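You operate a simulated robot arm through the tools that you are given. There is no shell and no other tool. Be economical: measure what you need, move in short steps, check, and stop when the job is done.

You run a simulated robot arm. Do the job below in one go: nothing can be reset, and whatever is moved stays where it is left.

Task
Run a basin of warm water up to the blue band.
Fine: plug in, dial on WARM before the tap runs; tap off and dial back on COLD at the end.

Only the result counts: the job must be done as asked and must still hold three seconds after the hand-in. Knocking over, shifting, dropping, spilling or breaking anything else fails it.

Robot
A 7-joint arm with a two-finger parallel gripper, fixed in place. Base frame: the origin is at the foot of the arm, x ahead of it, y to its left, z up. Readings come in m, degrees, newtons and seconds.
With the tool pointing down near the work surface it reaches from about 0.3 to 0.7 m from the base axis. Its first joint turns from -66.0 to 66.0 degrees. Payload 1.57 kg.
Tool frame: the origin (TCP) lies between the finger pads and is the grasp point; the fingertips stand 0.03 m ahead of it; z points along the fingers, y is the line along which they close. Largest opening 0.11 m; finger width 0.024, thickness 0.012; the body of the gripper, 0.048 by 0.112 m, starts 0.078 m behind the TCP.
Orientation is told as [roll, pitch, yaw] about the base's x, y, z axes, in that order, counted from this pose: with the fingers straight down and closing along the base's y, the tool's x points along the base's -x, its y along +y and its z along -z.

Tools
- The arm moves only by the tool apply_moves. Its argument "increments" is a list of rows, each a list of 7 numbers: the shift along the tool's x, y, z in m, then the turn, a rotation vector about the tool's x, y, z in degrees, then the opening, from 0 (shut) to 1 (fully open). In form: [[dx, dy, dz, rx, ry, rz, jaw], ...]. A call has 1 to 10 rows; each row shifts and turns the commanded pose from where the row before left it, along the tool's axes as they then stand. Each row takes 0.2 s and may step no farther than 0.05 m and 8.6 degrees from the row before; otherwise, or with a gripper value out of range, the whole call is refused. Where a pose cannot be reached the arm comes as near as it can. A force on the tool above 90 N (or 10 N above the force at the start of the call, whichever is more), or a blocked arm, ends the call early, and 0.2 s more pass. The fingers move at their own pace (about 0.108 m/s each) and stop on an object; they squeeze with about 43 N. The grip force told is the motor's: it shows also when the fingers shut on nothing. Time passes only in rows, and 0.2 s behind the last, so rows that do not move let the fingers close. The reply holds the time, the measured pose of the TCP, the force on the tool along the base axes, the opening and the grip force, in the units named above and with some noise.
- Cameras (640 x 400 px; columns grow to the right, rows downward): "scene" is fixed at [0.1754, -0.4015, 1.3969]; the picture's right is [0.66, -0.75, 0.00], its down [-0.47, -0.41, -0.78] and it looks along [0.59, 0.51, -0.63] (base axes); focal length 220 px, centre (320, 200). "wrist" rides on the gripper at [-0.036, 0, -0.08] in the tool frame; the picture's right is [0.00, -1.00, 0.00], its down [0.97, 0.00, -0.24] and it looks along [0.24, 0.00, 0.97] (tool axes); focal length 218 px, centre (320, 200).
- grab_frame(camera): a new picture of that camera. It takes no simulated time.
- probe_pixels(camera, pixels): for up to 12 pixels [column, row] of the newest picture of that camera ("zoom" is the newest enlarged one), the place [x, y, z] in the base frame of the surface seen there, good to about 0.002 m. It takes no simulated time.
- close_up(camera, box): a new picture of the part [left, top, right, bottom] of that camera's present view, enlarged. It takes no simulated time.
- finish_job(): hands the job in; it is judged then, once.

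Keep the steps short. Do not move on a guess: measure, check each grasp and each placing, and mend mistakes. In all there are 80 turns and 38 pictures (those below and enlarged ones count). Leave the gripper open and the arm clear of the work at the hand-in unless told otherwise, and finish with a single line.

The tools are called after "Call:" by a JSON object that holds its "name" and its "arguments". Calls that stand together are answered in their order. apply_moves: Moves the arm, as the interface text tells. Its arguments: {"type":"object","properties":{"increments":{"type":"array","items":{"type":"array","items":{"type":"number"}}}},"required":["increments"]} The other tools are called the same way: grab_frame (camera) takes a picture; probe_pixels (camera, pixels) gives the place of the surface under pixels of a picture; close_up (camera, box) takes an enlarged picture of a part of a camera's view; finish_job () hands the job in.

At the start:

```text
time_s: 0.0
tool_pos: [0.4547, 0.0656, 1.2093]
orientation: [0.1, -0.1, 0.0]
ft_force: [0.1, -0.2, -0.5]
opening: 0.11
grip_force: 0.0
```

scene: 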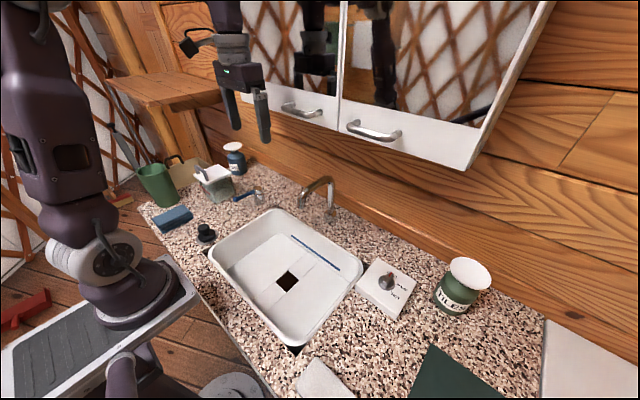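
wrist: 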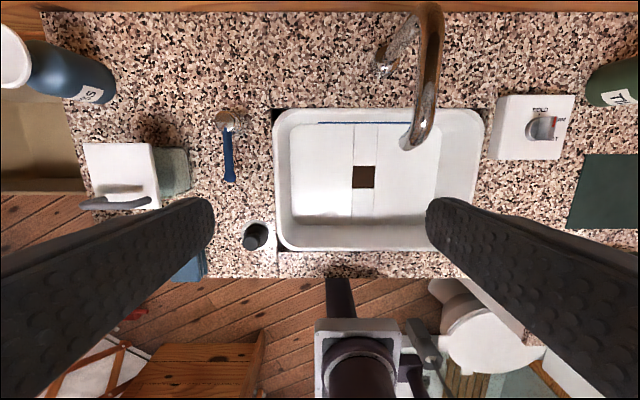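

I see a basin with a square drain, a black plug-like object at wrist (255,236), a blue lever at (228,150) and a dial at (541,128). I'll enlarge these to measure them.

Call:
{"name": "close_up", "arguments": {"camera": "wrist", "box": [480, 80, 600, 170]}}

Call:
{"name": "close_up", "arguments": {"camera": "wrist", "box": [200, 90, 400, 260]}}

Call:
{"name": "close_up", "arguments": {"camera": "scene", "box": [180, 160, 420, 320]}}

Call:
{"name": "probe_pixels", "arguments": {"camera": "wrist", "pixels": [[255, 236], [364, 177], [228, 120], [228, 175], [541, 128], [500, 150], [410, 145], [320, 123], [300, 160], [256, 250], [430, 20], [350, 200]]}}

```text
4.44 times, centred on (540, 125) of wrist
```

zoom: 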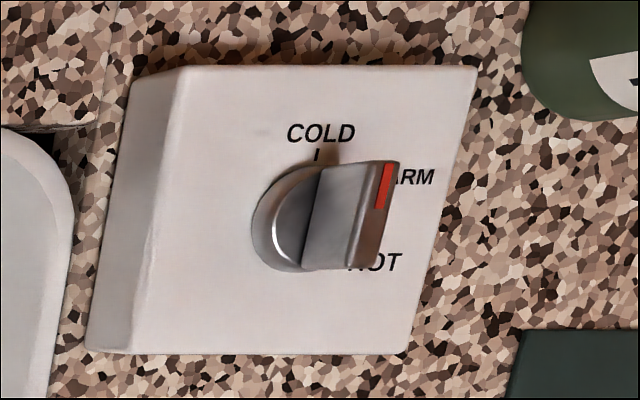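

```text
2.35 times, centred on (300, 175) of wrist
```

zoom: 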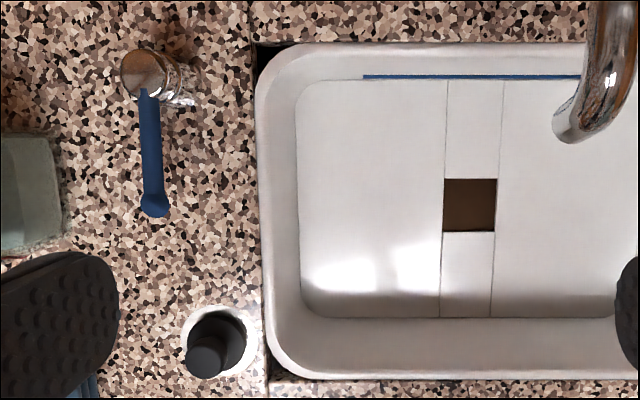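

```text
2.50 times, centred on (300, 240) of scene
```

zoom: 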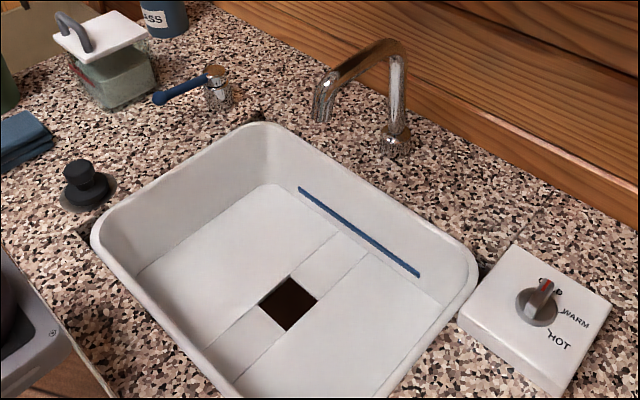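

```text
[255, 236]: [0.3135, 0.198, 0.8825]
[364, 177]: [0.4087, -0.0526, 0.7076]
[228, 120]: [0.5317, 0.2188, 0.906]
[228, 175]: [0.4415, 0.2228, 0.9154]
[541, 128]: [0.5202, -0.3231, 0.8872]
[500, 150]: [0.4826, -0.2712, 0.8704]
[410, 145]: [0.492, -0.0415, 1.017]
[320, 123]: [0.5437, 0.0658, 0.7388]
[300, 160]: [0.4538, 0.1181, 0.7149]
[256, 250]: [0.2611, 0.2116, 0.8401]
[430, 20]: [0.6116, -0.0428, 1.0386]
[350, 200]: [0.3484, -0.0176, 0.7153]
```

The dial's red mark points at COLD (+x), and the plug with its knob stands near (0.30, 0.20). I'll probe the plug, dial, lever and drain in the enlarged scene picture.

Call:
{"name": "probe_pixels", "arguments": {"camera": "zoom", "pixels": [[78, 166], [66, 168], [90, 168], [85, 195], [108, 182], [65, 195], [288, 280], [259, 308], [291, 332], [318, 300], [160, 97], [214, 70]]}}

Call:
{"name": "probe_pixels", "arguments": {"camera": "zoom", "pixels": [[544, 283], [530, 312], [552, 292], [518, 305], [556, 306], [575, 317], [558, 340], [540, 320], [300, 190], [418, 275], [322, 118], [216, 100]]}}

```text
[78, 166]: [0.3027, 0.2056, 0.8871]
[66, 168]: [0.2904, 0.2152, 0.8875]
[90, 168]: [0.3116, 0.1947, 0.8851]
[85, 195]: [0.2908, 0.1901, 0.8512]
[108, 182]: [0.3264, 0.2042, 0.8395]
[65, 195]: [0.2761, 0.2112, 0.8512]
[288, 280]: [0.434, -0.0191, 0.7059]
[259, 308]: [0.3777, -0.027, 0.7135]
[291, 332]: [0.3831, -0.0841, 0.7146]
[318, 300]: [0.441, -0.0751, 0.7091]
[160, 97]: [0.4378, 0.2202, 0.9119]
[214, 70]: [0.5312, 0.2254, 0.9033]
```

```text
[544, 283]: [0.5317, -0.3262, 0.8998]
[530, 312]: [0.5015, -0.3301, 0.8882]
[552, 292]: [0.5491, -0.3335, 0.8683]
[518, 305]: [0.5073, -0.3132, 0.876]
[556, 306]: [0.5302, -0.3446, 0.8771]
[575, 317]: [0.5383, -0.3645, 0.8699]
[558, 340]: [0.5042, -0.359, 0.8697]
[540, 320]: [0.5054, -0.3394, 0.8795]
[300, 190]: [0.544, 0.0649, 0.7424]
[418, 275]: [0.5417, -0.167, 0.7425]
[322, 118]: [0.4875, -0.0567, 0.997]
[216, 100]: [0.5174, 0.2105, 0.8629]
```

The plug's knob top is near (0.302, 0.205, 0.887). I'll move above it for a closer look.

Call:
{"name": "apply_moves", "arguments": {"increments": [[0.0242, 0.0232, 0.0267, 0, 0, 0, 1], [0.0242, 0.0232, 0.0267, 0, 0, 0, 1], [0.0242, 0.0232, 0.0267, 0, 0, 0, 1], [0.0242, 0.0232, 0.0267, 0, 0, 0, 1], [0.0242, 0.0232, 0.0267, 0, 0, 0, 1], [0.0242, 0.0232, 0.0267, 0, 0, 0, 1], [0, 0, 0, 0, 0, 0, 1]]}}

Call:
{"name": "grab_frame", "arguments": {"camera": "wrist"}}

```text
time_s: 1.6
tool_pos: [0.3086, 0.2064, 1.0502]
orientation: [0.1, 0.0, 0.0]
ft_force: [0.4, -0.7, 0.4]
opening: 0.1098
grip_force: 0.1
```

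```text
32 pictures are left
```

wrist: 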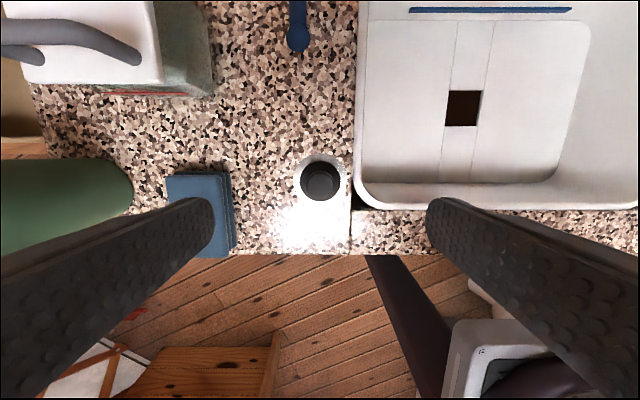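

The plug is at (320,180), with the blue cloth to its left at (200,210). I'll probe both edges for finger clearance.

Call:
{"name": "close_up", "arguments": {"camera": "wrist", "box": [270, 130, 370, 230]}}

Call:
{"name": "probe_pixels", "arguments": {"camera": "wrist", "pixels": [[320, 182], [309, 182], [332, 182], [320, 172], [320, 192], [302, 180], [339, 180], [320, 163], [320, 199], [225, 190], [228, 230], [375, 190]]}}

```text
4.00 times, centred on (320, 180) of wrist
```

zoom: 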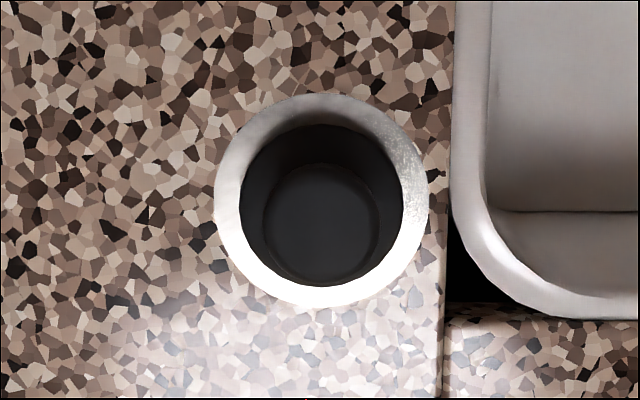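

```text
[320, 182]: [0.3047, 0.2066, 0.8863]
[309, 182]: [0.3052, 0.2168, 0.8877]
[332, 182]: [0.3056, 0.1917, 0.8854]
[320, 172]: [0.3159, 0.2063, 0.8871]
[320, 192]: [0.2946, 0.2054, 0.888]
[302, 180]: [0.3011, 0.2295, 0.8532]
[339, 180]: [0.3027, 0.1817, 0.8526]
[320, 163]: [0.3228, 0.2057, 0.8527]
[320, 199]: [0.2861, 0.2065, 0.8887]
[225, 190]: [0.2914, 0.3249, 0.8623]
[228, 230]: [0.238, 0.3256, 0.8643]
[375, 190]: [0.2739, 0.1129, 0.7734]
```

The knob is about 0.03 across, centred at (0.3015, 0.2055), from z 0.853 to 0.888. I'll tilt the tool 10° so the arm leans away from the spout, close the fingers part way to clear the basin rim, and go down to z 0.93.

Call:
{"name": "apply_moves", "arguments": {"increments": [[0, 0, 0, 0, -5, 0, 0.5], [0, 0, 0, 0, -5, 0, 0.5], [0.0092, -0.0003, 0.039, 0, 0, 0, 0.5], [0.0092, -0.0003, 0.039, 0, 0, 0, 0.5], [0.0093, -0.0003, 0.039, 0, 0, 0, 0.5], [0, 0, 0, 0, 0, 0, 0.5]]}}

Call:
{"name": "grab_frame", "arguments": {"camera": "wrist"}}

```text
time_s: 3.0
tool_pos: [0.3154, 0.2172, 0.9438]
orientation: [-0.1, -9.7, -0.1]
ft_force: [0.7, -0.1, 0.1]
opening: 0.055
grip_force: 0.1
out of reach, approached as far as the arm can: row 5
```

```text
30 pictures are left
```

wrist: 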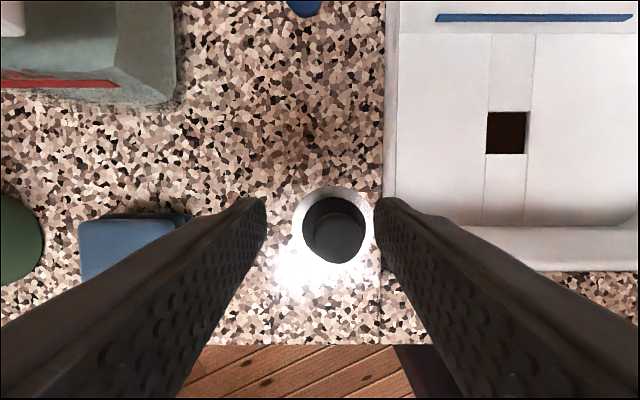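

The tilted pose is out of reach this close to the base. I'll go back to vertical and read the pose.

Call:
{"name": "apply_moves", "arguments": {"increments": [[-0.0, 0, -0.01, 0, 5, 0, 0.5], [0, 0, 0, 0, 5, 0, 0.5], [0, 0, 0, 0, 0, 0, 0.5]]}}

```text
time_s: 3.8
tool_pos: [0.3134, 0.2173, 0.9532]
orientation: [0.0, 0.0, 0.0]
ft_force: [-0.2, 0.3, -0.2]
opening: 0.0552
grip_force: 0.0
```

It is vertical again at (0.313, 0.217, 0.953). I'll shift over the knob centre (0.3015, 0.2055) and come down to 0.925.

Call:
{"name": "apply_moves", "arguments": {"increments": [[0.0119, -0.0118, 0, 0, 0, 0, 0.5], [0, 0, 0.028, 0, 0, 0, 0.5], [0, 0, 0, 0, 0, 0, 0.5]]}}

Call:
{"name": "grab_frame", "arguments": {"camera": "wrist"}}

```text
time_s: 4.6
tool_pos: [0.3008, 0.2062, 0.9252]
orientation: [0.0, 0.0, 0.2]
ft_force: [0.5, 0.2, 0.2]
opening: 0.0549
grip_force: 0.0
```

```text
29 pictures are left
```

wrist: 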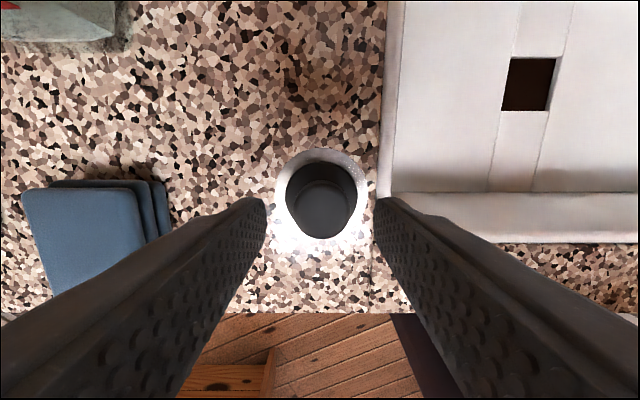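

The knob sits centred between the fingers at (320,205). I'll check the rim beside the right finger.

Call:
{"name": "probe_pixels", "arguments": {"camera": "wrist", "pixels": [[384, 170], [390, 150], [396, 120], [405, 215], [320, 190], [320, 230], [297, 210], [344, 210]]}}

```text
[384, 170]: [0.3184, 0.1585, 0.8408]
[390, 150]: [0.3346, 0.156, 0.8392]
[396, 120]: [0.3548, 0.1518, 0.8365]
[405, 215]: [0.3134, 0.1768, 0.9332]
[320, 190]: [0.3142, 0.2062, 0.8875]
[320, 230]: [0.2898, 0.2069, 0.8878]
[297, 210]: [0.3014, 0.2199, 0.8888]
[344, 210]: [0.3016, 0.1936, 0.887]
```

The rim is only at z 0.84, so the fingers clear it. I'll go down to 0.889 and grip.

Call:
{"name": "apply_moves", "arguments": {"increments": [[0, 0, 0.018, 0, 0, 0, 0.5], [0, 0, 0.018, 0, 0, 0, 0.5], [0, 0, 0, 0, 0, 0, 0.5], [0, 0, 0, 0, 0, 0, 0.1], [0, 0, 0, 0, 0, 0, 0.1], [0, 0, 0, 0, 0, 0, 0.1]]}}

```text
time_s: 6.0
tool_pos: [0.3007, 0.2063, 0.8893]
orientation: [0.0, -0.1, 0.0]
ft_force: [0.3, 0.1, -0.1]
opening: 0.0328
grip_force: 41.0
```

I have a grip at 0.033 m opening and 41 N. I'll lift the plug and carry it to just short of the drain for a look.

Call:
{"name": "apply_moves", "arguments": {"increments": [[0, 0, -0.04, 0, 0, 0, 0.1], [0, 0, -0.04, 0, 0, 0, 0.1], [-0.0133, -0.0429, 0, 0, 0, 0, 0.1], [-0.0133, -0.0429, 0, 0, 0, 0, 0.1], [-0.0133, -0.0429, 0, 0, 0, 0, 0.1], [-0.0133, -0.0429, 0, 0, 0, 0, 0.1], [-0.0133, -0.0429, 0, 0, 0, 0, 0.1], [-0.0133, -0.0429, 0, 0, 0, 0, 0.1], [0, 0, 0, 0, 0, 0, 0.1]]}}

Call:
{"name": "grab_frame", "arguments": {"camera": "wrist"}}

Call:
{"name": "grab_frame", "arguments": {"camera": "scene"}}

```text
time_s: 8.0
tool_pos: [0.3822, -0.0522, 0.9692]
orientation: [-0.1, 0.0, 0.1]
ft_force: [0.0, 0.2, 0.9]
opening: 0.0109
grip_force: 0.1
```

```text
28 pictures are left
```

wrist: 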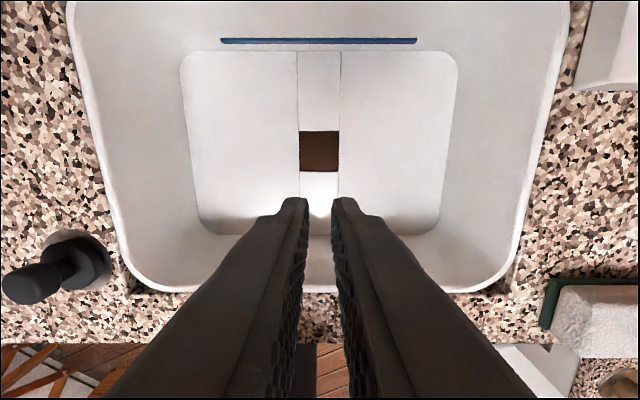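

```text
27 pictures are left
```

scene: 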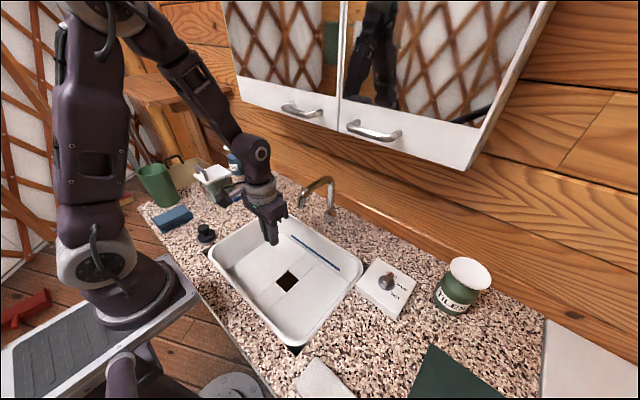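

The grip slipped: the opening fell to 0.011 and the plug is still in its holder. I'll look closely at the plug and also measure the drain.

Call:
{"name": "close_up", "arguments": {"camera": "scene", "box": [185, 215, 229, 250]}}

Call:
{"name": "close_up", "arguments": {"camera": "wrist", "box": [0, 220, 130, 310]}}

Call:
{"name": "probe_pixels", "arguments": {"camera": "wrist", "pixels": [[319, 150], [303, 150], [335, 150], [319, 134], [319, 168], [296, 150], [343, 150], [319, 126], [319, 176], [319, 80]]}}

```text
11.43 times, centred on (207, 232) of scene
```

zoom: 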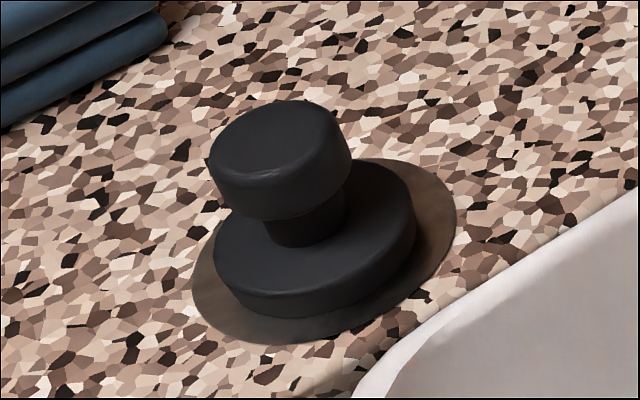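

```text
4.44 times, centred on (65, 265) of wrist
```

zoom: 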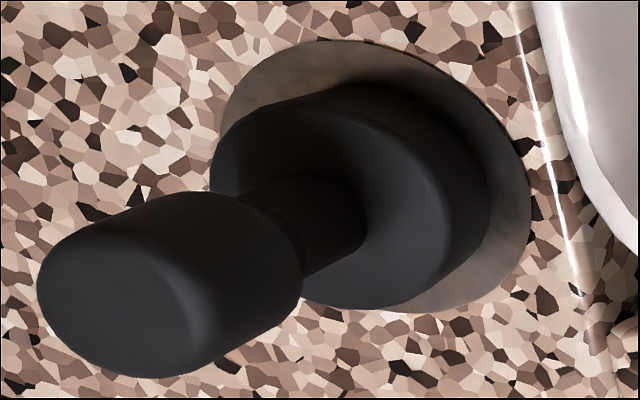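

```text
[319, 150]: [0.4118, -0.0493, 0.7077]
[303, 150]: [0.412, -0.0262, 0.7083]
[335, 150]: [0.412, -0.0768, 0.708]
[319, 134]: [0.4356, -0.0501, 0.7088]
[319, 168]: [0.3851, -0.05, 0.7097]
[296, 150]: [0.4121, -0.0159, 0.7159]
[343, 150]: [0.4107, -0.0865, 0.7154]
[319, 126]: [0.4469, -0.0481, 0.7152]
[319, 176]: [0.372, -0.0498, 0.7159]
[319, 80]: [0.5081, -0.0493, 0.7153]
```

The plug has a tapered cap on a narrow neck. I'll probe its profile in this enlarged view.

Call:
{"name": "probe_pixels", "arguments": {"camera": "zoom", "pixels": [[60, 270], [130, 300], [190, 340], [200, 290], [250, 270], [290, 270], [230, 340], [200, 205], [250, 215], [320, 220], [350, 200], [400, 250]]}}

```text
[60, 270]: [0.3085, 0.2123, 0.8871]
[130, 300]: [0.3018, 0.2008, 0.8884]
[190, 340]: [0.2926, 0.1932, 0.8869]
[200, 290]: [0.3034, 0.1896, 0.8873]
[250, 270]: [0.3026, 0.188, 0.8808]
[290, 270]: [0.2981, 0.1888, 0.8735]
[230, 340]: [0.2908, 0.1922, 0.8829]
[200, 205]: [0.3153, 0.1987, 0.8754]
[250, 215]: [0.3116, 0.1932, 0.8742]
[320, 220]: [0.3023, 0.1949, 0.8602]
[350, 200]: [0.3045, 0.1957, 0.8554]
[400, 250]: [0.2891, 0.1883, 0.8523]
```

The cap is about 0.034 m across (z 0.872–0.888) on a 0.021 m neck. I'll go back over it, regrip a little lower, and lift slowly while watching the force.

Call:
{"name": "apply_moves", "arguments": {"increments": [[0.01345, 0.04295, 0, 0, 0, 0, 0.5], [0.01345, 0.04295, 0, 0, 0, 0, 0.5], [0.01345, 0.04295, 0, 0, 0, 0, 0.5], [0.01345, 0.04295, 0, 0, 0, 0, 0.5], [0.01345, 0.04295, 0, 0, 0, 0, 0.5], [0.01345, 0.04295, 0, 0, 0, 0, 0.5], [0, 0, 0.04, 0, 0, 0, 0.5], [0, 0, 0.03, 0, 0, 0, 0.5], [0, 0, 0.0145, 0, 0, 0, 0.5], [0, 0, 0, 0, 0, 0, 0.5]]}}

Call:
{"name": "apply_moves", "arguments": {"increments": [[0, 0, 0, 0, 0, 0, 0.0], [0, 0, 0, 0, 0, 0, 0.0], [0, 0, 0, 0, 0, 0, 0.0], [0, 0, 0, 0, 0, 0, 0.0]]}}

Call:
{"name": "apply_moves", "arguments": {"increments": [[0, 0, -0.003, 0, 0, 0, 0.0], [0, 0, -0.003, 0, 0, 0, 0.0]]}}

```text
time_s: 10.2
tool_pos: [0.3018, 0.2066, 0.8841]
orientation: [-0.1, -0.1, 0.1]
ft_force: [-0.1, -0.3, -0.5]
opening: 0.055
grip_force: 0.1
```

```text
time_s: 11.2
tool_pos: [0.3012, 0.2081, 0.8845]
orientation: [0.1, 0.0, 0.1]
ft_force: [-0.8, -0.2, -0.7]
opening: 0.0332
grip_force: 41.0
```

```text
time_s: 11.8
tool_pos: [0.3008, 0.2075, 0.8919]
orientation: [0.0, 0.0, 0.0]
ft_force: [0.3, -0.2, -0.6]
opening: 0.0332
grip_force: 41.2
```

The grip still holds after the first 7 mm. I'll continue slowly and check with a picture.

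Call:
{"name": "apply_moves", "arguments": {"increments": [[0, 0, -0.005, 0, 0, 0, 0.0], [0, 0, -0.005, 0, 0, 0, 0.0]]}}

Call:
{"name": "close_up", "arguments": {"camera": "scene", "box": [170, 190, 250, 250]}}

```text
time_s: 12.4
tool_pos: [0.3003, 0.206, 0.9006]
orientation: [0.1, 0.0, 0.1]
ft_force: [0.4, 1.0, -0.1]
opening: 0.0332
grip_force: 41.7
```

```text
6.67 times, centred on (210, 220) of scene
```

zoom: 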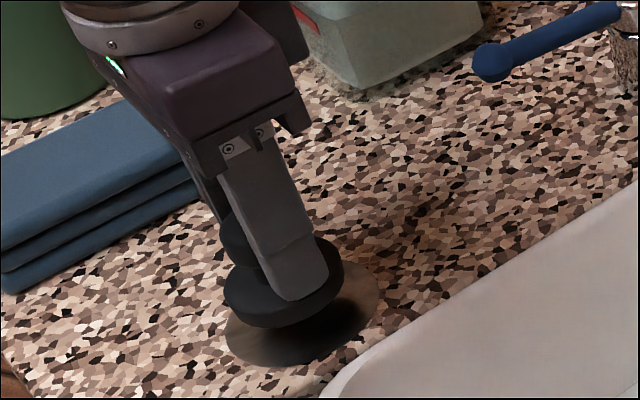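

The plug is lifting with the fingers. I'll raise it gently to z ≈ 0.95.

Call:
{"name": "apply_moves", "arguments": {"increments": [[0, 0, -0.006, 0, 0, 0, 0.0], [0, 0, -0.01, 0, 0, 0, 0.0], [0, 0, -0.01, 0, 0, 0, 0.0], [0, 0, -0.01, 0, 0, 0, 0.0], [0, 0, -0.008, 0, 0, 0, 0.0], [0, 0, -0.004, 0, 0, 0, 0.0]]}}

```text
time_s: 13.8
tool_pos: [0.3009, 0.2065, 0.9494]
orientation: [-0.1, -0.1, 0.1]
ft_force: [0.2, -0.1, -0.4]
opening: 0.0331
grip_force: 41.0
```

The grip is steady. I'll carry the plug smoothly to above the drain at (0.4105, -0.051).

Call:
{"name": "apply_moves", "arguments": {"increments": [[-0.0033, -0.0077, 0, 0, 0, 0, 0], [-0.0066, -0.0155, 0, 0, 0, 0, 0], [-0.011, -0.0258, 0, 0, 0, 0, 0], [-0.0142, -0.0335, 0, 0, 0, 0, 0], [-0.0164, -0.0386, 0, 0, 0, 0, 0], [-0.0164, -0.0386, 0, 0, 0, 0, 0], [-0.0142, -0.0335, 0, 0, 0, 0, 0], [-0.0121, -0.0283, 0, 0, 0, 0, 0], [-0.0088, -0.0206, 0, 0, 0, 0, 0], [-0.0066, -0.0155, 0, 0, 0, 0, 0]]}}

Call:
{"name": "grab_frame", "arguments": {"camera": "scene"}}

Call:
{"name": "grab_frame", "arguments": {"camera": "wrist"}}

```text
time_s: 16.0
tool_pos: [0.4094, -0.0502, 0.9496]
orientation: [0.0, -0.1, 0.2]
ft_force: [0.7, -0.3, -1.2]
opening: 0.0329
grip_force: 41.5
```

```text
23 pictures are left
```

scene: 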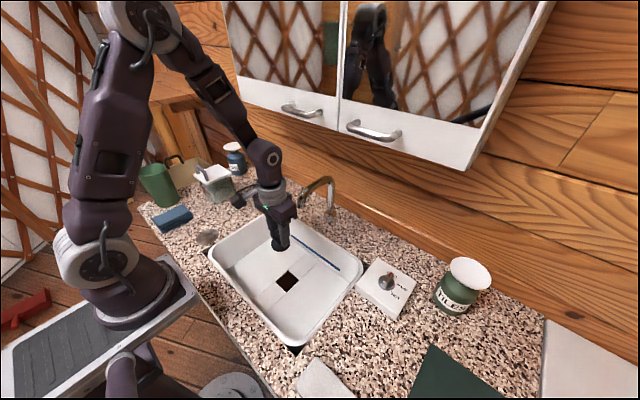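

```text
22 pictures are left
```

wrist: 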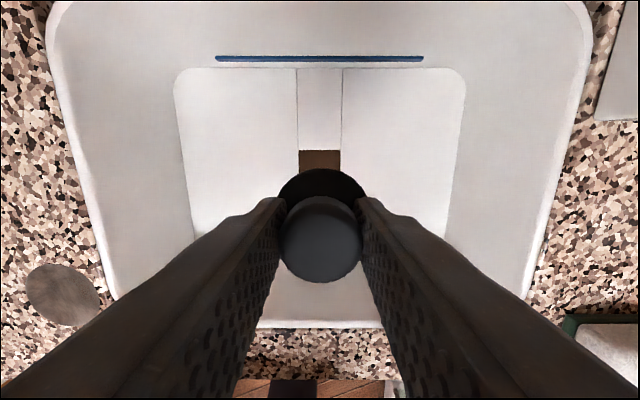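

The plug is held upright over the drain. I'll lower it to z ≈ 0.785 and check the spout clearance.

Call:
{"name": "apply_moves", "arguments": {"increments": [[-0.001, -0.0008, 0.01, 0, 0, 0, 0], [0, 0, 0.02, 0, 0, 0, 0], [0, 0, 0.03, 0, 0, 0, 0], [0, 0, 0.03, 0, 0, 0, 0], [0, 0, 0.03, 0, 0, 0, 0], [0, 0, 0.025, 0, 0, 0, 0], [0, 0, 0.015, 0, 0, 0, 0], [0, 0, 0.005, 0, 0, 0, 0]]}}

Call:
{"name": "close_up", "arguments": {"camera": "scene", "box": [200, 140, 360, 300]}}

```text
time_s: 17.8
tool_pos: [0.4114, -0.0511, 0.7833]
orientation: [0.0, 0.0, 0.0]
ft_force: [0.4, -1.5, -0.5]
opening: 0.033
grip_force: 41.0
```

```text
2.50 times, centred on (280, 220) of scene
```

zoom: 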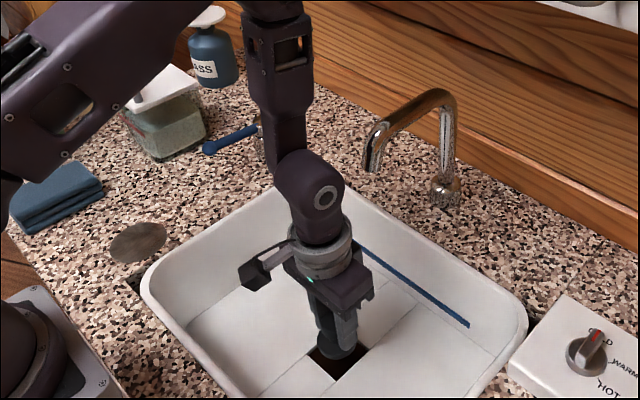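

There is plenty of clearance. I'll lower it into the drain in small steps, watching the force.

Call:
{"name": "apply_moves", "arguments": {"increments": [[-0.0, 0, 0.008, 0, 0, 0, 0], [0, 0, 0.008, 0, 0, 0, 0], [0, 0, 0.006, 0, 0, 0, 0], [0, 0, 0.005, 0, 0, 0, 0], [0, 0, 0.003, 0, 0, 0, 0]]}}

```text
time_s: 19.0
tool_pos: [0.4118, -0.0514, 0.7537]
orientation: [0.0, 0.0, 0.1]
ft_force: [0.3, 0.3, 0.2]
opening: 0.0331
grip_force: 41.3
```

Call:
{"name": "apply_moves", "arguments": {"increments": [[0.001, 0, 0.002, 0, 0, 0, 0], [0, 0, 0.002, 0, 0, 0, 0]]}}

Call:
{"name": "grab_frame", "arguments": {"camera": "wrist"}}

```text
time_s: 19.6
tool_pos: [0.4114, -0.0524, 0.7495]
orientation: [-0.1, 0.0, 0.0]
ft_force: [-0.9, -4.3, 31.0]
opening: 0.0329
grip_force: 41.5
```

```text
20 pictures are left
```

wrist: 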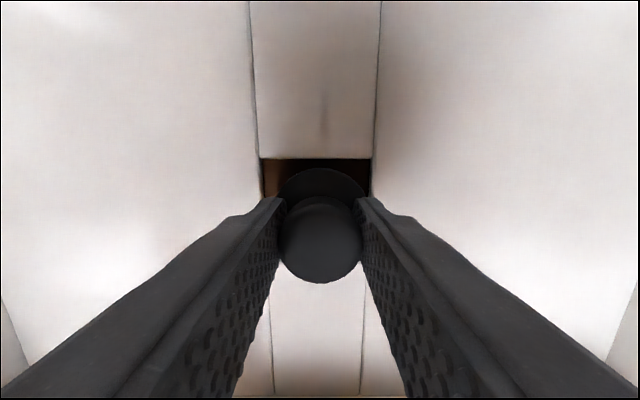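

It touched at z 0.7495 with 31 N, so the plug is on the drain floor. I'll release it, rise and inspect.

Call:
{"name": "apply_moves", "arguments": {"increments": [[0, 0, 0, 0, 0, 0, 0.55], [0, 0, 0, 0, 0, 0, 0.55], [0, 0, -0.015, 0, 0, 0, 0.55], [0, 0, -0.04, 0, 0, 0, 0.55], [0, 0, -0.04, 0, 0, 0, 0.55], [0, 0, -0.04, 0, 0, 0, 0.55], [0, 0, 0, 0, 0, 0, 0.55]]}}

Call:
{"name": "close_up", "arguments": {"camera": "wrist", "box": [250, 100, 390, 240]}}

```text
time_s: 21.2
tool_pos: [0.4096, -0.0528, 0.8853]
orientation: [0.0, 0.1, -0.1]
ft_force: [0.4, 1.1, 0.2]
opening: 0.0604
grip_force: 0.1
```

```text
2.86 times, centred on (320, 170) of wrist
```

zoom: 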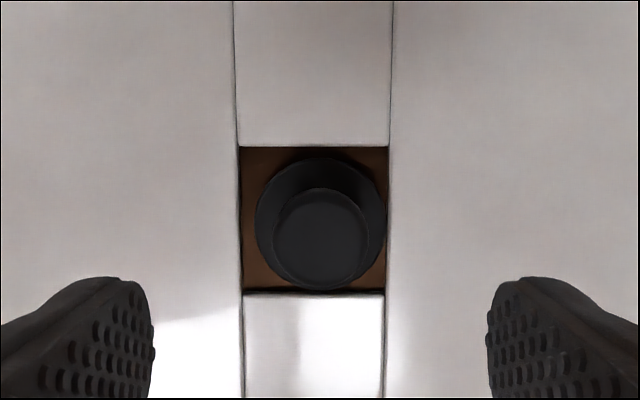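

The plug sits in the recess. I'll measure its centre against the recess.

Call:
{"name": "probe_pixels", "arguments": {"camera": "zoom", "pixels": [[278, 235], [366, 235], [259, 225], [383, 225], [320, 192], [320, 286], [320, 162], [248, 225], [236, 225], [394, 225], [320, 140], [320, 300]]}}

```text
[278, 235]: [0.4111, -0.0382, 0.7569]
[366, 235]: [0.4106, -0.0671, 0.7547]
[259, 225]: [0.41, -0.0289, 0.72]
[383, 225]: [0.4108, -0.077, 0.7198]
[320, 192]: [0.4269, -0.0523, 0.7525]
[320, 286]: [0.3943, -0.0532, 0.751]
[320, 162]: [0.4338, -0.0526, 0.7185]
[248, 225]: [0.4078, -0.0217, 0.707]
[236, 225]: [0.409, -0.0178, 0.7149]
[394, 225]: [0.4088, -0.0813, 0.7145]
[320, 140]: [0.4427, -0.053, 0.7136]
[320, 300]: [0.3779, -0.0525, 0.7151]
```

The plug centre is at y -0.053 and the recess centre at -0.050. I'll nudge the plug 3 mm by regripping on centre.

Call:
{"name": "apply_moves", "arguments": {"increments": [[-0.0007, 0.003, 0.03, 0, 0, 0, 0.55], [0, 0, 0.04, 0, 0, 0, 0.55], [0, 0, 0.04, 0, 0, 0, 0.55], [0, 0, 0.02, 0, 0, 0, 0.55], [0, 0, 0, 0, 0, 0, 0.0], [0, 0, 0, 0, 0, 0, 0.0], [0, 0, 0, 0, 0, 0, 0.0]]}}

Call:
{"name": "apply_moves", "arguments": {"increments": [[0, 0, 0.003, 0, 0, 0, 0.0], [0, 0, 0.002, 0, 0, 0, 0.0], [0, 0, 0, 0, 0, 0, 0.6], [0, 0, 0, 0, 0, 0, 0.6], [0, 0, -0.015, 0, 0, 0, 0.6], [0, 0, -0.04, 0, 0, 0, 0.6], [0, 0, -0.05, 0, 0, 0, 0.6], [0, 0, -0.05, 0, 0, 0, 0.6], [0, 0, 0, 0, 0, 0, 0.6]]}}

Call:
{"name": "grab_frame", "arguments": {"camera": "wrist"}}

```text
time_s: 22.8
tool_pos: [0.4118, -0.0485, 0.7556]
orientation: [0.0, 0.0, 0.1]
ft_force: [1.0, -0.2, 0.0]
opening: 0.0322
grip_force: 41.1
```

```text
time_s: 24.8
tool_pos: [0.4123, -0.0496, 0.9048]
orientation: [0.0, 0.0, 0.1]
ft_force: [0.1, -0.1, 0.2]
opening: 0.066
grip_force: 0.1
```

```text
18 pictures are left
```

wrist: 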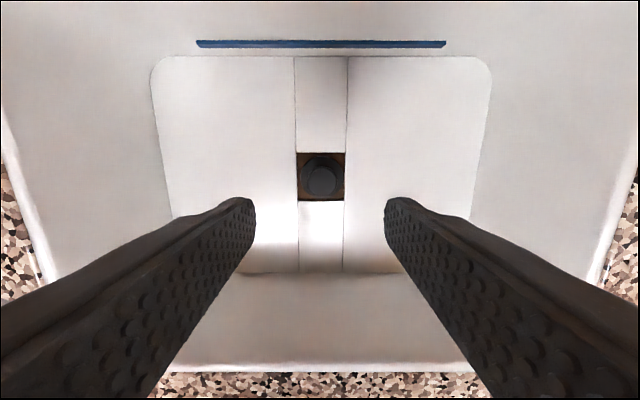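

The plug is centred. Next I'll go over to the dial, moving in -y first to keep clear of the spout.

Call:
{"name": "apply_moves", "arguments": {"increments": [[0, -0.035, -0.02, 0, 0, 0, 0.6], [0, -0.04, -0.02, 0, 0, 0, 0.6], [0, -0.04, -0.02, 0, 0, 0, 0.6], [0, -0.04, -0.02, 0, 0, 0, 0.6], [-0.02, -0.04, -0.02, 0, 0, 0, 0.6], [-0.03, -0.04, 0, 0, 0, 0, 0.6], [-0.03, -0.035, 0, 0, 0, 0, 0.6], [-0.02, -0.005, 0, 0, 0, 0, 0.6], [0, 0, 0, 0, 0, 0, 0.6]]}}

Call:
{"name": "grab_frame", "arguments": {"camera": "wrist"}}

```text
time_s: 26.8
tool_pos: [0.5106, -0.3231, 1.0042]
orientation: [-0.1, 0.0, 0.2]
ft_force: [-0.1, -0.5, 0.6]
opening: 0.0659
grip_force: 0.1
```

```text
17 pictures are left
```

wrist: 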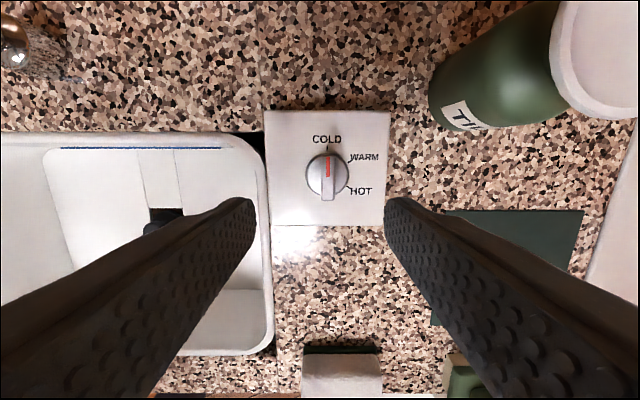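

Call:
{"name": "close_up", "arguments": {"camera": "wrist", "box": [270, 115, 390, 225]}}

Call:
{"name": "probe_pixels", "arguments": {"camera": "wrist", "pixels": [[328, 156], [328, 197], [328, 175], [321, 185], [334, 185], [310, 175], [346, 175], [328, 147], [349, 162], [347, 186], [290, 130], [280, 210]]}}

```text
3.64 times, centred on (330, 170) of wrist
```

zoom: 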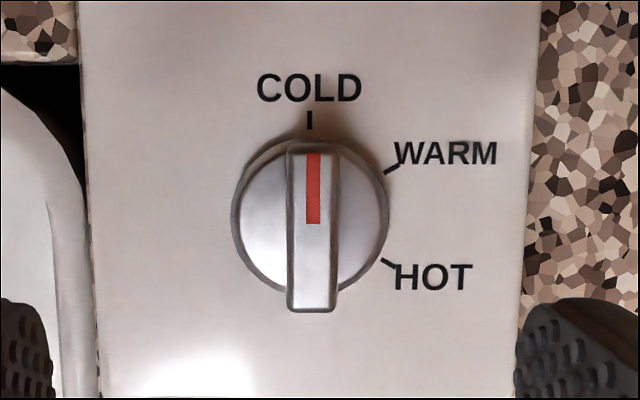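

```text
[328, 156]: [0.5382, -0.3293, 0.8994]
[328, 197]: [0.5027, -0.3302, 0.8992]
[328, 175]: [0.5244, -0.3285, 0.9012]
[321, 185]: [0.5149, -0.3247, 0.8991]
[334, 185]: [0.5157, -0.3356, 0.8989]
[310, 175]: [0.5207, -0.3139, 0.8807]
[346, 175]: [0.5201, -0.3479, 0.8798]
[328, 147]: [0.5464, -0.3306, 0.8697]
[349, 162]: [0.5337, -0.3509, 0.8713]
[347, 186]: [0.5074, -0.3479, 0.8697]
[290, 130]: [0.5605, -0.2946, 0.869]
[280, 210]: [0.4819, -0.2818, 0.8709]
```

The grip bar lies along x at (0.5205, -0.330), z 0.88–0.90, pointing at COLD. The WARM tick is about 60° clockwise. I'll check the bottle height before going down.

Call:
{"name": "probe_pixels", "arguments": {"camera": "wrist", "pixels": [[432, 110], [470, 125], [560, 60], [600, 60], [620, 115], [490, 60]]}}

Call:
{"name": "apply_moves", "arguments": {"increments": [[-0.005, -0.0035, 0.02, 0, 0, 0, 0.4], [-0.005, -0.0035, 0.02, 0, 0, 0, 0.4], [0, 0, 0.02, 0, 0, 0, 0.4], [0, 0, 0, 0, 0, 0, 0.4]]}}

```text
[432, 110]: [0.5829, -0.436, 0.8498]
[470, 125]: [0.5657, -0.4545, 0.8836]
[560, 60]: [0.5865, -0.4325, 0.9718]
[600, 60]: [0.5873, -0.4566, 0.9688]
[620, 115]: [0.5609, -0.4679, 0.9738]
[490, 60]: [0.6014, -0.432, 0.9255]
```

```text
time_s: 27.8
tool_pos: [0.5208, -0.3306, 0.9445]
orientation: [0.0, 0.0, 0.0]
ft_force: [-0.7, 1.1, 0.6]
opening: 0.0438
grip_force: 0.0
```

The bottle is more than 0.1 m away, so it is clear. I'll go down to z 0.913 and grip the bar.

Call:
{"name": "apply_moves", "arguments": {"increments": [[0, 0, 0.016, 0, 0, 0, 0.4], [0, 0, 0.0155, 0, 0, 0, 0.4], [0, 0, 0, 0, 0, 0, 0.4], [0, 0, 0, 0, 0, 0, 0.0], [0, 0, 0, 0, 0, 0, 0.0], [0, 0, 0, 0, 0, 0, 0.0]]}}

```text
time_s: 29.2
tool_pos: [0.5212, -0.3304, 0.9134]
orientation: [0.0, 0.0, 0.0]
ft_force: [-0.6, 3.1, 0.2]
opening: 0.0122
grip_force: 30.0
```

The bar is gripped (0.012). I'll turn it 60° clockwise seen from above, which is + about tool z.

Call:
{"name": "apply_moves", "arguments": {"increments": [[0, 0, 0, 0, 0, 7.5, 0], [0, 0, 0, 0, 0, 7.5, 0], [0, 0, 0, 0, 0, 7.5, 0], [0, 0, 0, 0, 0, 7.5, 0], [0, 0, 0, 0, 0, 7.5, 0], [0, 0, 0, 0, 0, 7.5, 0], [0, 0, 0, 0, 0, 7.5, 0], [0, 0, 0, 0, 0, 7.5, 0], [0, 0, 0, 0, 0, 0, 0]]}}

```text
time_s: 31.2
tool_pos: [0.5213, -0.3315, 0.9136]
orientation: [-0.1, 0.0, -60.1]
ft_force: [0.4, -11.5, -8.0]
opening: 0.0124
grip_force: 29.6
```

It turned to -60°. I'll release, rise and look.

Call:
{"name": "apply_moves", "arguments": {"increments": [[0, 0, 0, 0, 0, 0, 0.35], [0, 0, 0, 0, 0, 0, 0.35], [0, 0, -0.02, 0, 0, 0, 0.35], [0, 0, -0.035, 0, 0, 0, 0.4], [0, 0, -0.035, 0, 0, 0, 0.4], [0, 0, 0, 0, 0, 0, 0.4]]}}

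Call:
{"name": "close_up", "arguments": {"camera": "wrist", "box": [250, 100, 390, 240]}}

```text
time_s: 32.6
tool_pos: [0.5232, -0.3297, 1.0032]
orientation: [0.0, 0.1, -60.0]
ft_force: [-0.1, 0.5, -0.5]
opening: 0.0438
grip_force: 0.1
```

```text
2.86 times, centred on (320, 170) of wrist
```

zoom: 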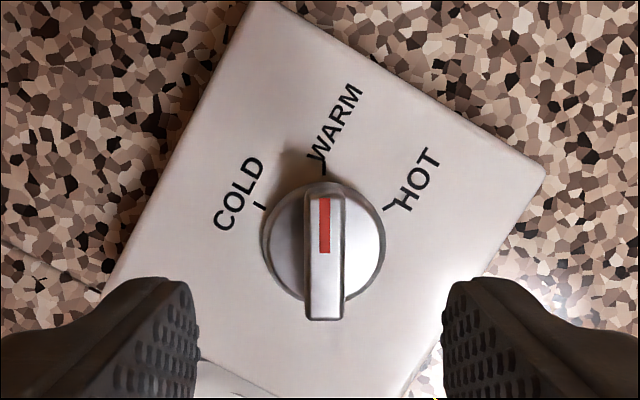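

The dial is on WARM. I'll turn the wrist back, retreat in -x, then cross towards the lever.

Call:
{"name": "apply_moves", "arguments": {"increments": [[0, 0, 0, 0, 0, -8.5, 0.4], [0, 0, 0, 0, 0, -8.5, 0.4], [0, 0, 0, 0, 0, -8.5, 0.4], [0, 0, 0, 0, 0, -8.5, 0.4], [0, 0, 0, 0, 0, -8.5, 0.4], [0, 0, 0, 0, 0, -8.5, 0.4], [0, 0, 0, 0, 0, -8.5, 0.4], [0, 0, 0, 0, 0, -0.5, 0.4], [0.045, 0, 0, 0, 0, 0, 0.4], [0.045, 0, 0, 0, 0, 0, 0.4]]}}

Call:
{"name": "apply_moves", "arguments": {"increments": [[0.03, 0.03, -0.02, 0, 0, 0, 0.4], [0.01, 0.045, -0.02, 0, 0, 0, 0.4], [0, 0.05, -0.0, 0, 0, 0, 0.4], [0, 0.05, 0, 0, 0, 0, 0.4], [0, 0.05, 0, 0, 0, 0, 0.4], [0, 0.05, 0, 0, 0, 0, 0.4], [0, 0.05, 0, 0, 0, 0, 0.4], [0, 0.05, 0, 0, 0, 0, 0.4], [-0.03, 0.04, 0, 0, 0, 0, 0.4], [-0.03, 0.04, 0, 0, 0, 0, 0.4]]}}

Call:
{"name": "apply_moves", "arguments": {"increments": [[-0.015, 0.04, 0, 0, 0, 0, 0.4], [0, 0.04, 0, 0, 0, 0, 0.4], [0, 0.017, 0, 0, 0, 0, 0.4], [0, 0, 0, 0, 0, 0, 0.4]]}}

Call:
{"name": "grab_frame", "arguments": {"camera": "wrist"}}

```text
time_s: 34.8
tool_pos: [0.4302, -0.3297, 1.0023]
orientation: [0.0, 0.0, 0.1]
ft_force: [0.3, 0.1, 0.3]
opening: 0.044
grip_force: 0.1
```

```text
refused: row 2 steps farther than a row can; nothing moved
```

```text
time_s: 35.8
tool_pos: [0.4458, -0.2334, 1.0041]
orientation: [0.0, -0.1, 0.0]
ft_force: [-0.1, 0.4, -0.2]
opening: 0.0441
grip_force: 0.1
```

```text
14 pictures are left
```

wrist: 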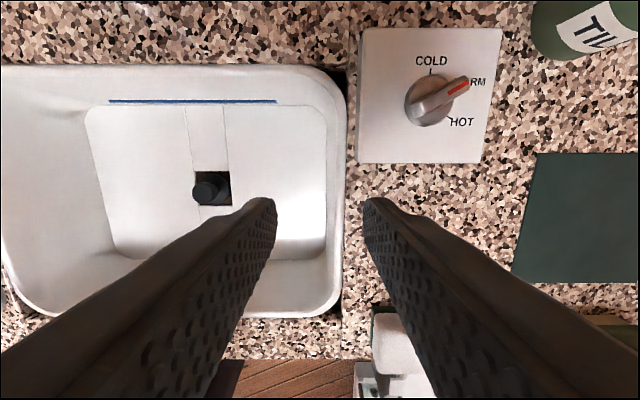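

One call was refused because a step was too long, but nothing was harmed: I'm at (0.446, -0.233, 1.004). I'll pull back to x 0.39 and then cross to y ≈ 0.21.

Call:
{"name": "apply_moves", "arguments": {"increments": [[0.04, 0, -0.02, 0, 0, 0, 0.4], [0.016, 0.03, -0.02, 0, 0, 0, 0.4], [0, 0.048, 0, 0, 0, 0, 0.4], [0, 0.048, 0, 0, 0, 0, 0.4], [0, 0.048, 0, 0, 0, 0, 0.4], [0, 0.048, 0, 0, 0, 0, 0.4], [0, 0.048, 0, 0, 0, 0, 0.4], [0, 0.048, 0, 0, 0, 0, 0.4], [0, 0.048, 0, 0, 0, 0, 0.4], [-0.02, 0.04, 0, 0, 0, 0, 0.4]]}}

Call:
{"name": "apply_moves", "arguments": {"increments": [[-0.03, 0.033, 0, 0, 0, 0, 0.4], [-0.03, 0.01, 0, 0, 0, 0, 0.4], [0, 0, 0, 0, 0, 0, 0.4]]}}

Call:
{"name": "grab_frame", "arguments": {"camera": "wrist"}}

```text
time_s: 38.0
tool_pos: [0.41, 0.1717, 1.0432]
orientation: [0.0, -0.1, -0.1]
ft_force: [0.1, -0.1, 0.4]
opening: 0.044
grip_force: 0.0
```

```text
time_s: 38.8
tool_pos: [0.4695, 0.2153, 1.0429]
orientation: [0.0, 0.0, 0.1]
ft_force: [-0.4, -0.2, -0.7]
opening: 0.0441
grip_force: 0.1
```

```text
13 pictures are left
```

wrist: 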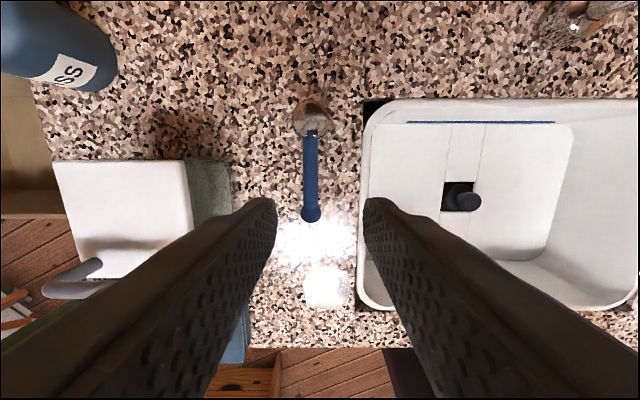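

The lever is in view at (311,170). I'll look at the valve from the side to see how it moves.

Call:
{"name": "close_up", "arguments": {"camera": "scene", "box": [220, 170, 280, 220]}}

Call:
{"name": "probe_pixels", "arguments": {"camera": "wrist", "pixels": [[311, 214], [311, 200], [311, 180], [311, 150], [311, 115], [304, 180], [318, 180], [325, 120], [222, 180], [190, 200], [165, 180], [235, 160]]}}

```text
8.00 times, centred on (250, 195) of scene
```

zoom: 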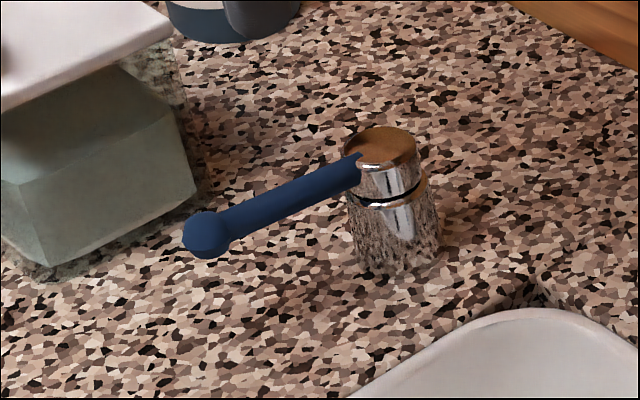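

```text
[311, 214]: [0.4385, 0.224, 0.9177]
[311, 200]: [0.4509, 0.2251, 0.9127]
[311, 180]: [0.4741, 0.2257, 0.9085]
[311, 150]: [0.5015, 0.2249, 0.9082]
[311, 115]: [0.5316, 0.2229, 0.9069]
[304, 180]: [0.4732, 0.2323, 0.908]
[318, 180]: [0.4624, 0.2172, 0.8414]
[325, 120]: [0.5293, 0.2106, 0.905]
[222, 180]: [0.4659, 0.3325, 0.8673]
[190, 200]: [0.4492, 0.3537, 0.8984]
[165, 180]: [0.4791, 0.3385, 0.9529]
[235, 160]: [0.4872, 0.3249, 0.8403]
```

The lever is a quarter-turn handle: pivot about (0.531, 0.2235), arm at z ≈ 0.902 pointing -x. The box blocks its left side, so the free opening direction is towards -y. I'll grip it at x ≈ 0.465.

Call:
{"name": "apply_moves", "arguments": {"increments": [[0.0045, 0.0092, 0.03, 0, 0, 0, 0.4], [0, 0, 0.04, 0, 0, 0, 0.4], [0, 0, 0.035, 0, 0, 0, 0.4], [0, 0, 0.02, 0, 0, 0, 0.4], [0, 0, 0, 0, 0, 0, 0.4], [0, 0, 0, 0, 0, 0, 0.0], [0, 0, 0, 0, 0, 0, 0.0], [0, 0, 0, 0, 0, 0, 0.0]]}}

```text
time_s: 40.6
tool_pos: [0.4647, 0.2254, 0.9189]
orientation: [-0.1, 0.1, 0.0]
ft_force: [0.3, 0.8, -10.9]
opening: 0.0144
grip_force: 30.5
```

The lever is gripped at 0.0144. I'll try 15° towards -y while watching the force.

Call:
{"name": "apply_moves", "arguments": {"increments": [[-0.0001, -0.0046, 0, 0, 0, -4, 0], [-0.0001, -0.0046, 0, 0, 0, -4, 0], [-0.00035, -0.0081, 0, 0, 0, -7, 0]]}}

Call:
{"name": "close_up", "arguments": {"camera": "scene", "box": [200, 170, 360, 300]}}

```text
time_s: 41.4
tool_pos: [0.4684, 0.2096, 0.9179]
orientation: [0.1, 0.0, 15.3]
ft_force: [4.2, 7.5, -12.0]
opening: 0.0146
grip_force: 30.9
```

```text
3.08 times, centred on (280, 235) of scene
```

zoom: 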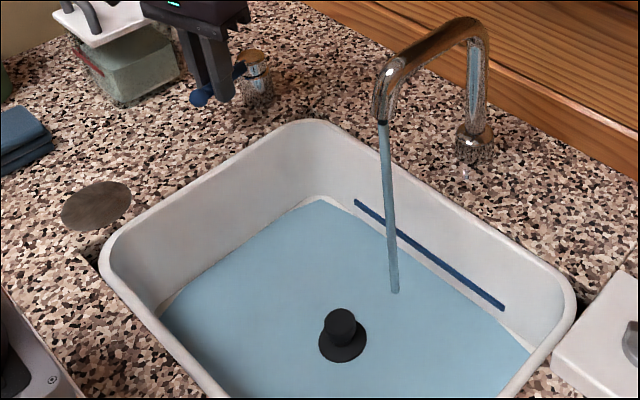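

Water is running already at a 15° opening. I'll measure the level now.

Call:
{"name": "probe_pixels", "arguments": {"camera": "zoom", "pixels": [[250, 300], [300, 240], [420, 340], [358, 198], [500, 310], [357, 205], [356, 201], [430, 252], [432, 258], [434, 264]]}}

```text
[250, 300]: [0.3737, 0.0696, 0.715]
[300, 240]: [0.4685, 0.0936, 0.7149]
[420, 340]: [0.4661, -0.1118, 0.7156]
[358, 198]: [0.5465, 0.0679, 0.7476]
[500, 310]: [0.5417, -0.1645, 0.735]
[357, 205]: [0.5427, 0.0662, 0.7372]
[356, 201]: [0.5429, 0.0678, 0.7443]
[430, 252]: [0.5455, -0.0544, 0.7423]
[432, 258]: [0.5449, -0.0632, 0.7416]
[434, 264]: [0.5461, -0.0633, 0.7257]
```

The level is about 0.715 and the band is at roughly 0.736–0.747. I'll hold for 0.8 s and measure again to get the rate.

Call:
{"name": "apply_moves", "arguments": {"increments": [[0, 0, 0, 0, 0, 0, 0], [0, 0, 0, 0, 0, 0, 0], [0, 0, 0, 0, 0, 0, 0]]}}

Call:
{"name": "close_up", "arguments": {"camera": "scene", "box": [200, 170, 360, 300]}}

Call:
{"name": "probe_pixels", "arguments": {"camera": "zoom", "pixels": [[250, 300], [300, 240], [420, 340], [280, 280], [250, 330], [300, 350]]}}

```text
time_s: 42.2
tool_pos: [0.4685, 0.2085, 0.919]
orientation: [0.1, 0.0, 15.1]
ft_force: [4.9, 9.1, -14.5]
opening: 0.0143
grip_force: 31.5
```

```text
3.08 times, centred on (280, 235) of scene
```

zoom: 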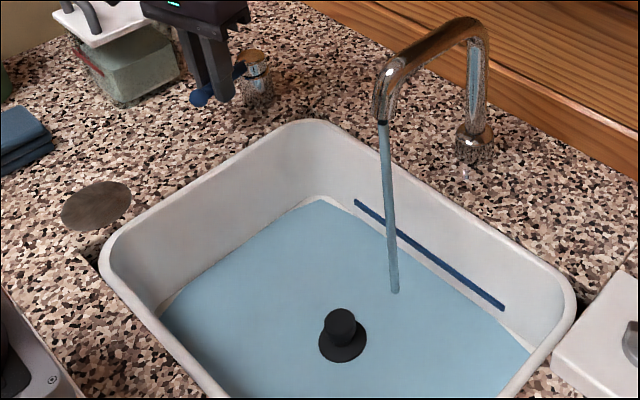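

```text
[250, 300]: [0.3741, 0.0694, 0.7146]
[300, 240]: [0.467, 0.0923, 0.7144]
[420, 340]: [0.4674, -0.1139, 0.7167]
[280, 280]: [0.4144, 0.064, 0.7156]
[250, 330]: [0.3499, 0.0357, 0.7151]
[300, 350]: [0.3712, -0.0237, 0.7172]
```

The rise is too slow to read. I'll hold for about 4 s and measure again.

Call:
{"name": "apply_moves", "arguments": {"increments": [[0, 0, 0, 0, 0, 0, 0], [0, 0, 0, 0, 0, 0, 0], [0, 0, 0, 0, 0, 0, 0], [0, 0, 0, 0, 0, 0, 0], [0, 0, 0, 0, 0, 0, 0], [0, 0, 0, 0, 0, 0, 0], [0, 0, 0, 0, 0, 0, 0], [0, 0, 0, 0, 0, 0, 0], [0, 0, 0, 0, 0, 0, 0], [0, 0, 0, 0, 0, 0, 0]]}}

Call:
{"name": "apply_moves", "arguments": {"increments": [[0, 0, 0, 0, 0, 0, 0], [0, 0, 0, 0, 0, 0, 0], [0, 0, 0, 0, 0, 0, 0], [0, 0, 0, 0, 0, 0, 0], [0, 0, 0, 0, 0, 0, 0], [0, 0, 0, 0, 0, 0, 0], [0, 0, 0, 0, 0, 0, 0], [0, 0, 0, 0, 0, 0, 0], [0, 0, 0, 0, 0, 0, 0], [0, 0, 0, 0, 0, 0, 0]]}}

Call:
{"name": "close_up", "arguments": {"camera": "scene", "box": [200, 170, 360, 300]}}

Call:
{"name": "probe_pixels", "arguments": {"camera": "zoom", "pixels": [[250, 300], [300, 240], [420, 340], [280, 280], [250, 330], [300, 350]]}}

```text
time_s: 44.4
tool_pos: [0.4684, 0.2081, 0.9178]
orientation: [0.0, 0.0, 15.1]
ft_force: [6.6, 10.5, -9.2]
opening: 0.0144
grip_force: 30.7
```

```text
time_s: 46.6
tool_pos: [0.4685, 0.2073, 0.9178]
orientation: [0.0, 0.0, 14.9]
ft_force: [6.6, 9.9, -4.5]
opening: 0.0146
grip_force: 30.7
```

```text
3.08 times, centred on (280, 235) of scene
```

zoom: 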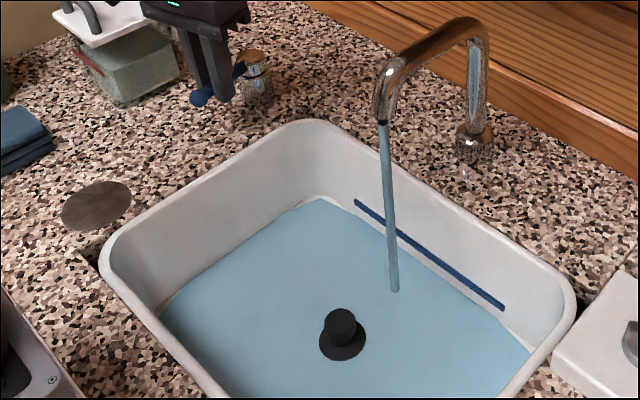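

```text
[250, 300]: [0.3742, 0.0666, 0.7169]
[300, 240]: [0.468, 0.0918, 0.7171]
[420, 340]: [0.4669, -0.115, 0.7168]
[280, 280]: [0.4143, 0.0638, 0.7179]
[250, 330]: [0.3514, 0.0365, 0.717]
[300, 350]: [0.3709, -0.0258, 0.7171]
```

The level rises about 0.35 mm/s, with roughly 25 mm to go. I'll open the lever 30° further.

Call:
{"name": "apply_moves", "arguments": {"increments": [[-0.00055, -0.0086, 0, 0, 0, -7.5, 0], [-0.00055, -0.0086, 0, 0, 0, -7.5, 0], [-0.00055, -0.0086, 0, 0, 0, -7.5, 0], [-0.00055, -0.0086, 0, 0, 0, -7.5, 0], [0, 0, 0, 0, 0, 0, 0], [0, 0, 0, 0, 0, 0, 0], [0, 0, 0, 0, 0, 0, 0], [0, 0, 0, 0, 0, 0, 0], [0, 0, 0, 0, 0, 0, 0], [0, 0, 0, 0, 0, 0, 0]]}}

Call:
{"name": "apply_moves", "arguments": {"increments": [[0, 0, 0, 0, 0, 0, 0], [0, 0, 0, 0, 0, 0, 0], [0, 0, 0, 0, 0, 0, 0], [0, 0, 0, 0, 0, 0, 0], [0, 0, 0, 0, 0, 0, 0], [0, 0, 0, 0, 0, 0, 0], [0, 0, 0, 0, 0, 0, 0], [0, 0, 0, 0, 0, 0, 0], [0, 0, 0, 0, 0, 0, 0], [0, 0, 0, 0, 0, 0, 0]]}}

Call:
{"name": "close_up", "arguments": {"camera": "scene", "box": [200, 170, 360, 300]}}

Call:
{"name": "probe_pixels", "arguments": {"camera": "zoom", "pixels": [[250, 300], [300, 240], [420, 340], [280, 280], [250, 330], [300, 350]]}}

```text
time_s: 48.8
tool_pos: [0.4852, 0.1792, 0.9185]
orientation: [0.0, -0.1, 45.1]
ft_force: [7.5, 19.7, 6.0]
opening: 0.0148
grip_force: 30.8
```

```text
time_s: 51.0
tool_pos: [0.4836, 0.1787, 0.9176]
orientation: [0.1, -0.1, 45.1]
ft_force: [7.8, 21.5, 12.3]
opening: 0.0147
grip_force: 31.1
```

```text
3.08 times, centred on (280, 235) of scene
```

zoom: 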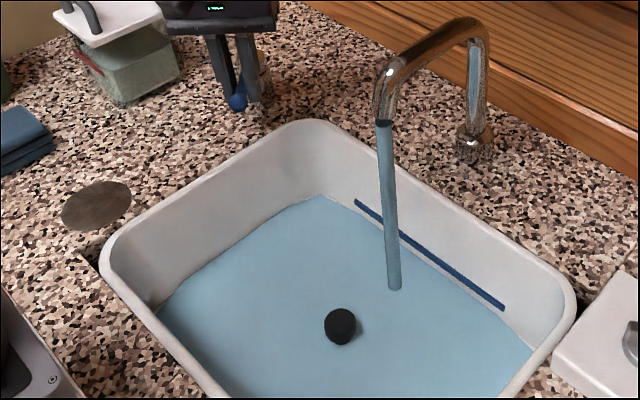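

```text
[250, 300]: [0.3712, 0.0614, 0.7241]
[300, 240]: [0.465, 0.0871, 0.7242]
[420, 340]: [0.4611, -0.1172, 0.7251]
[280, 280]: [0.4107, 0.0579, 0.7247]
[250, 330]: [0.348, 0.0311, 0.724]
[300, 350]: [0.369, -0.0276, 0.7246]
```

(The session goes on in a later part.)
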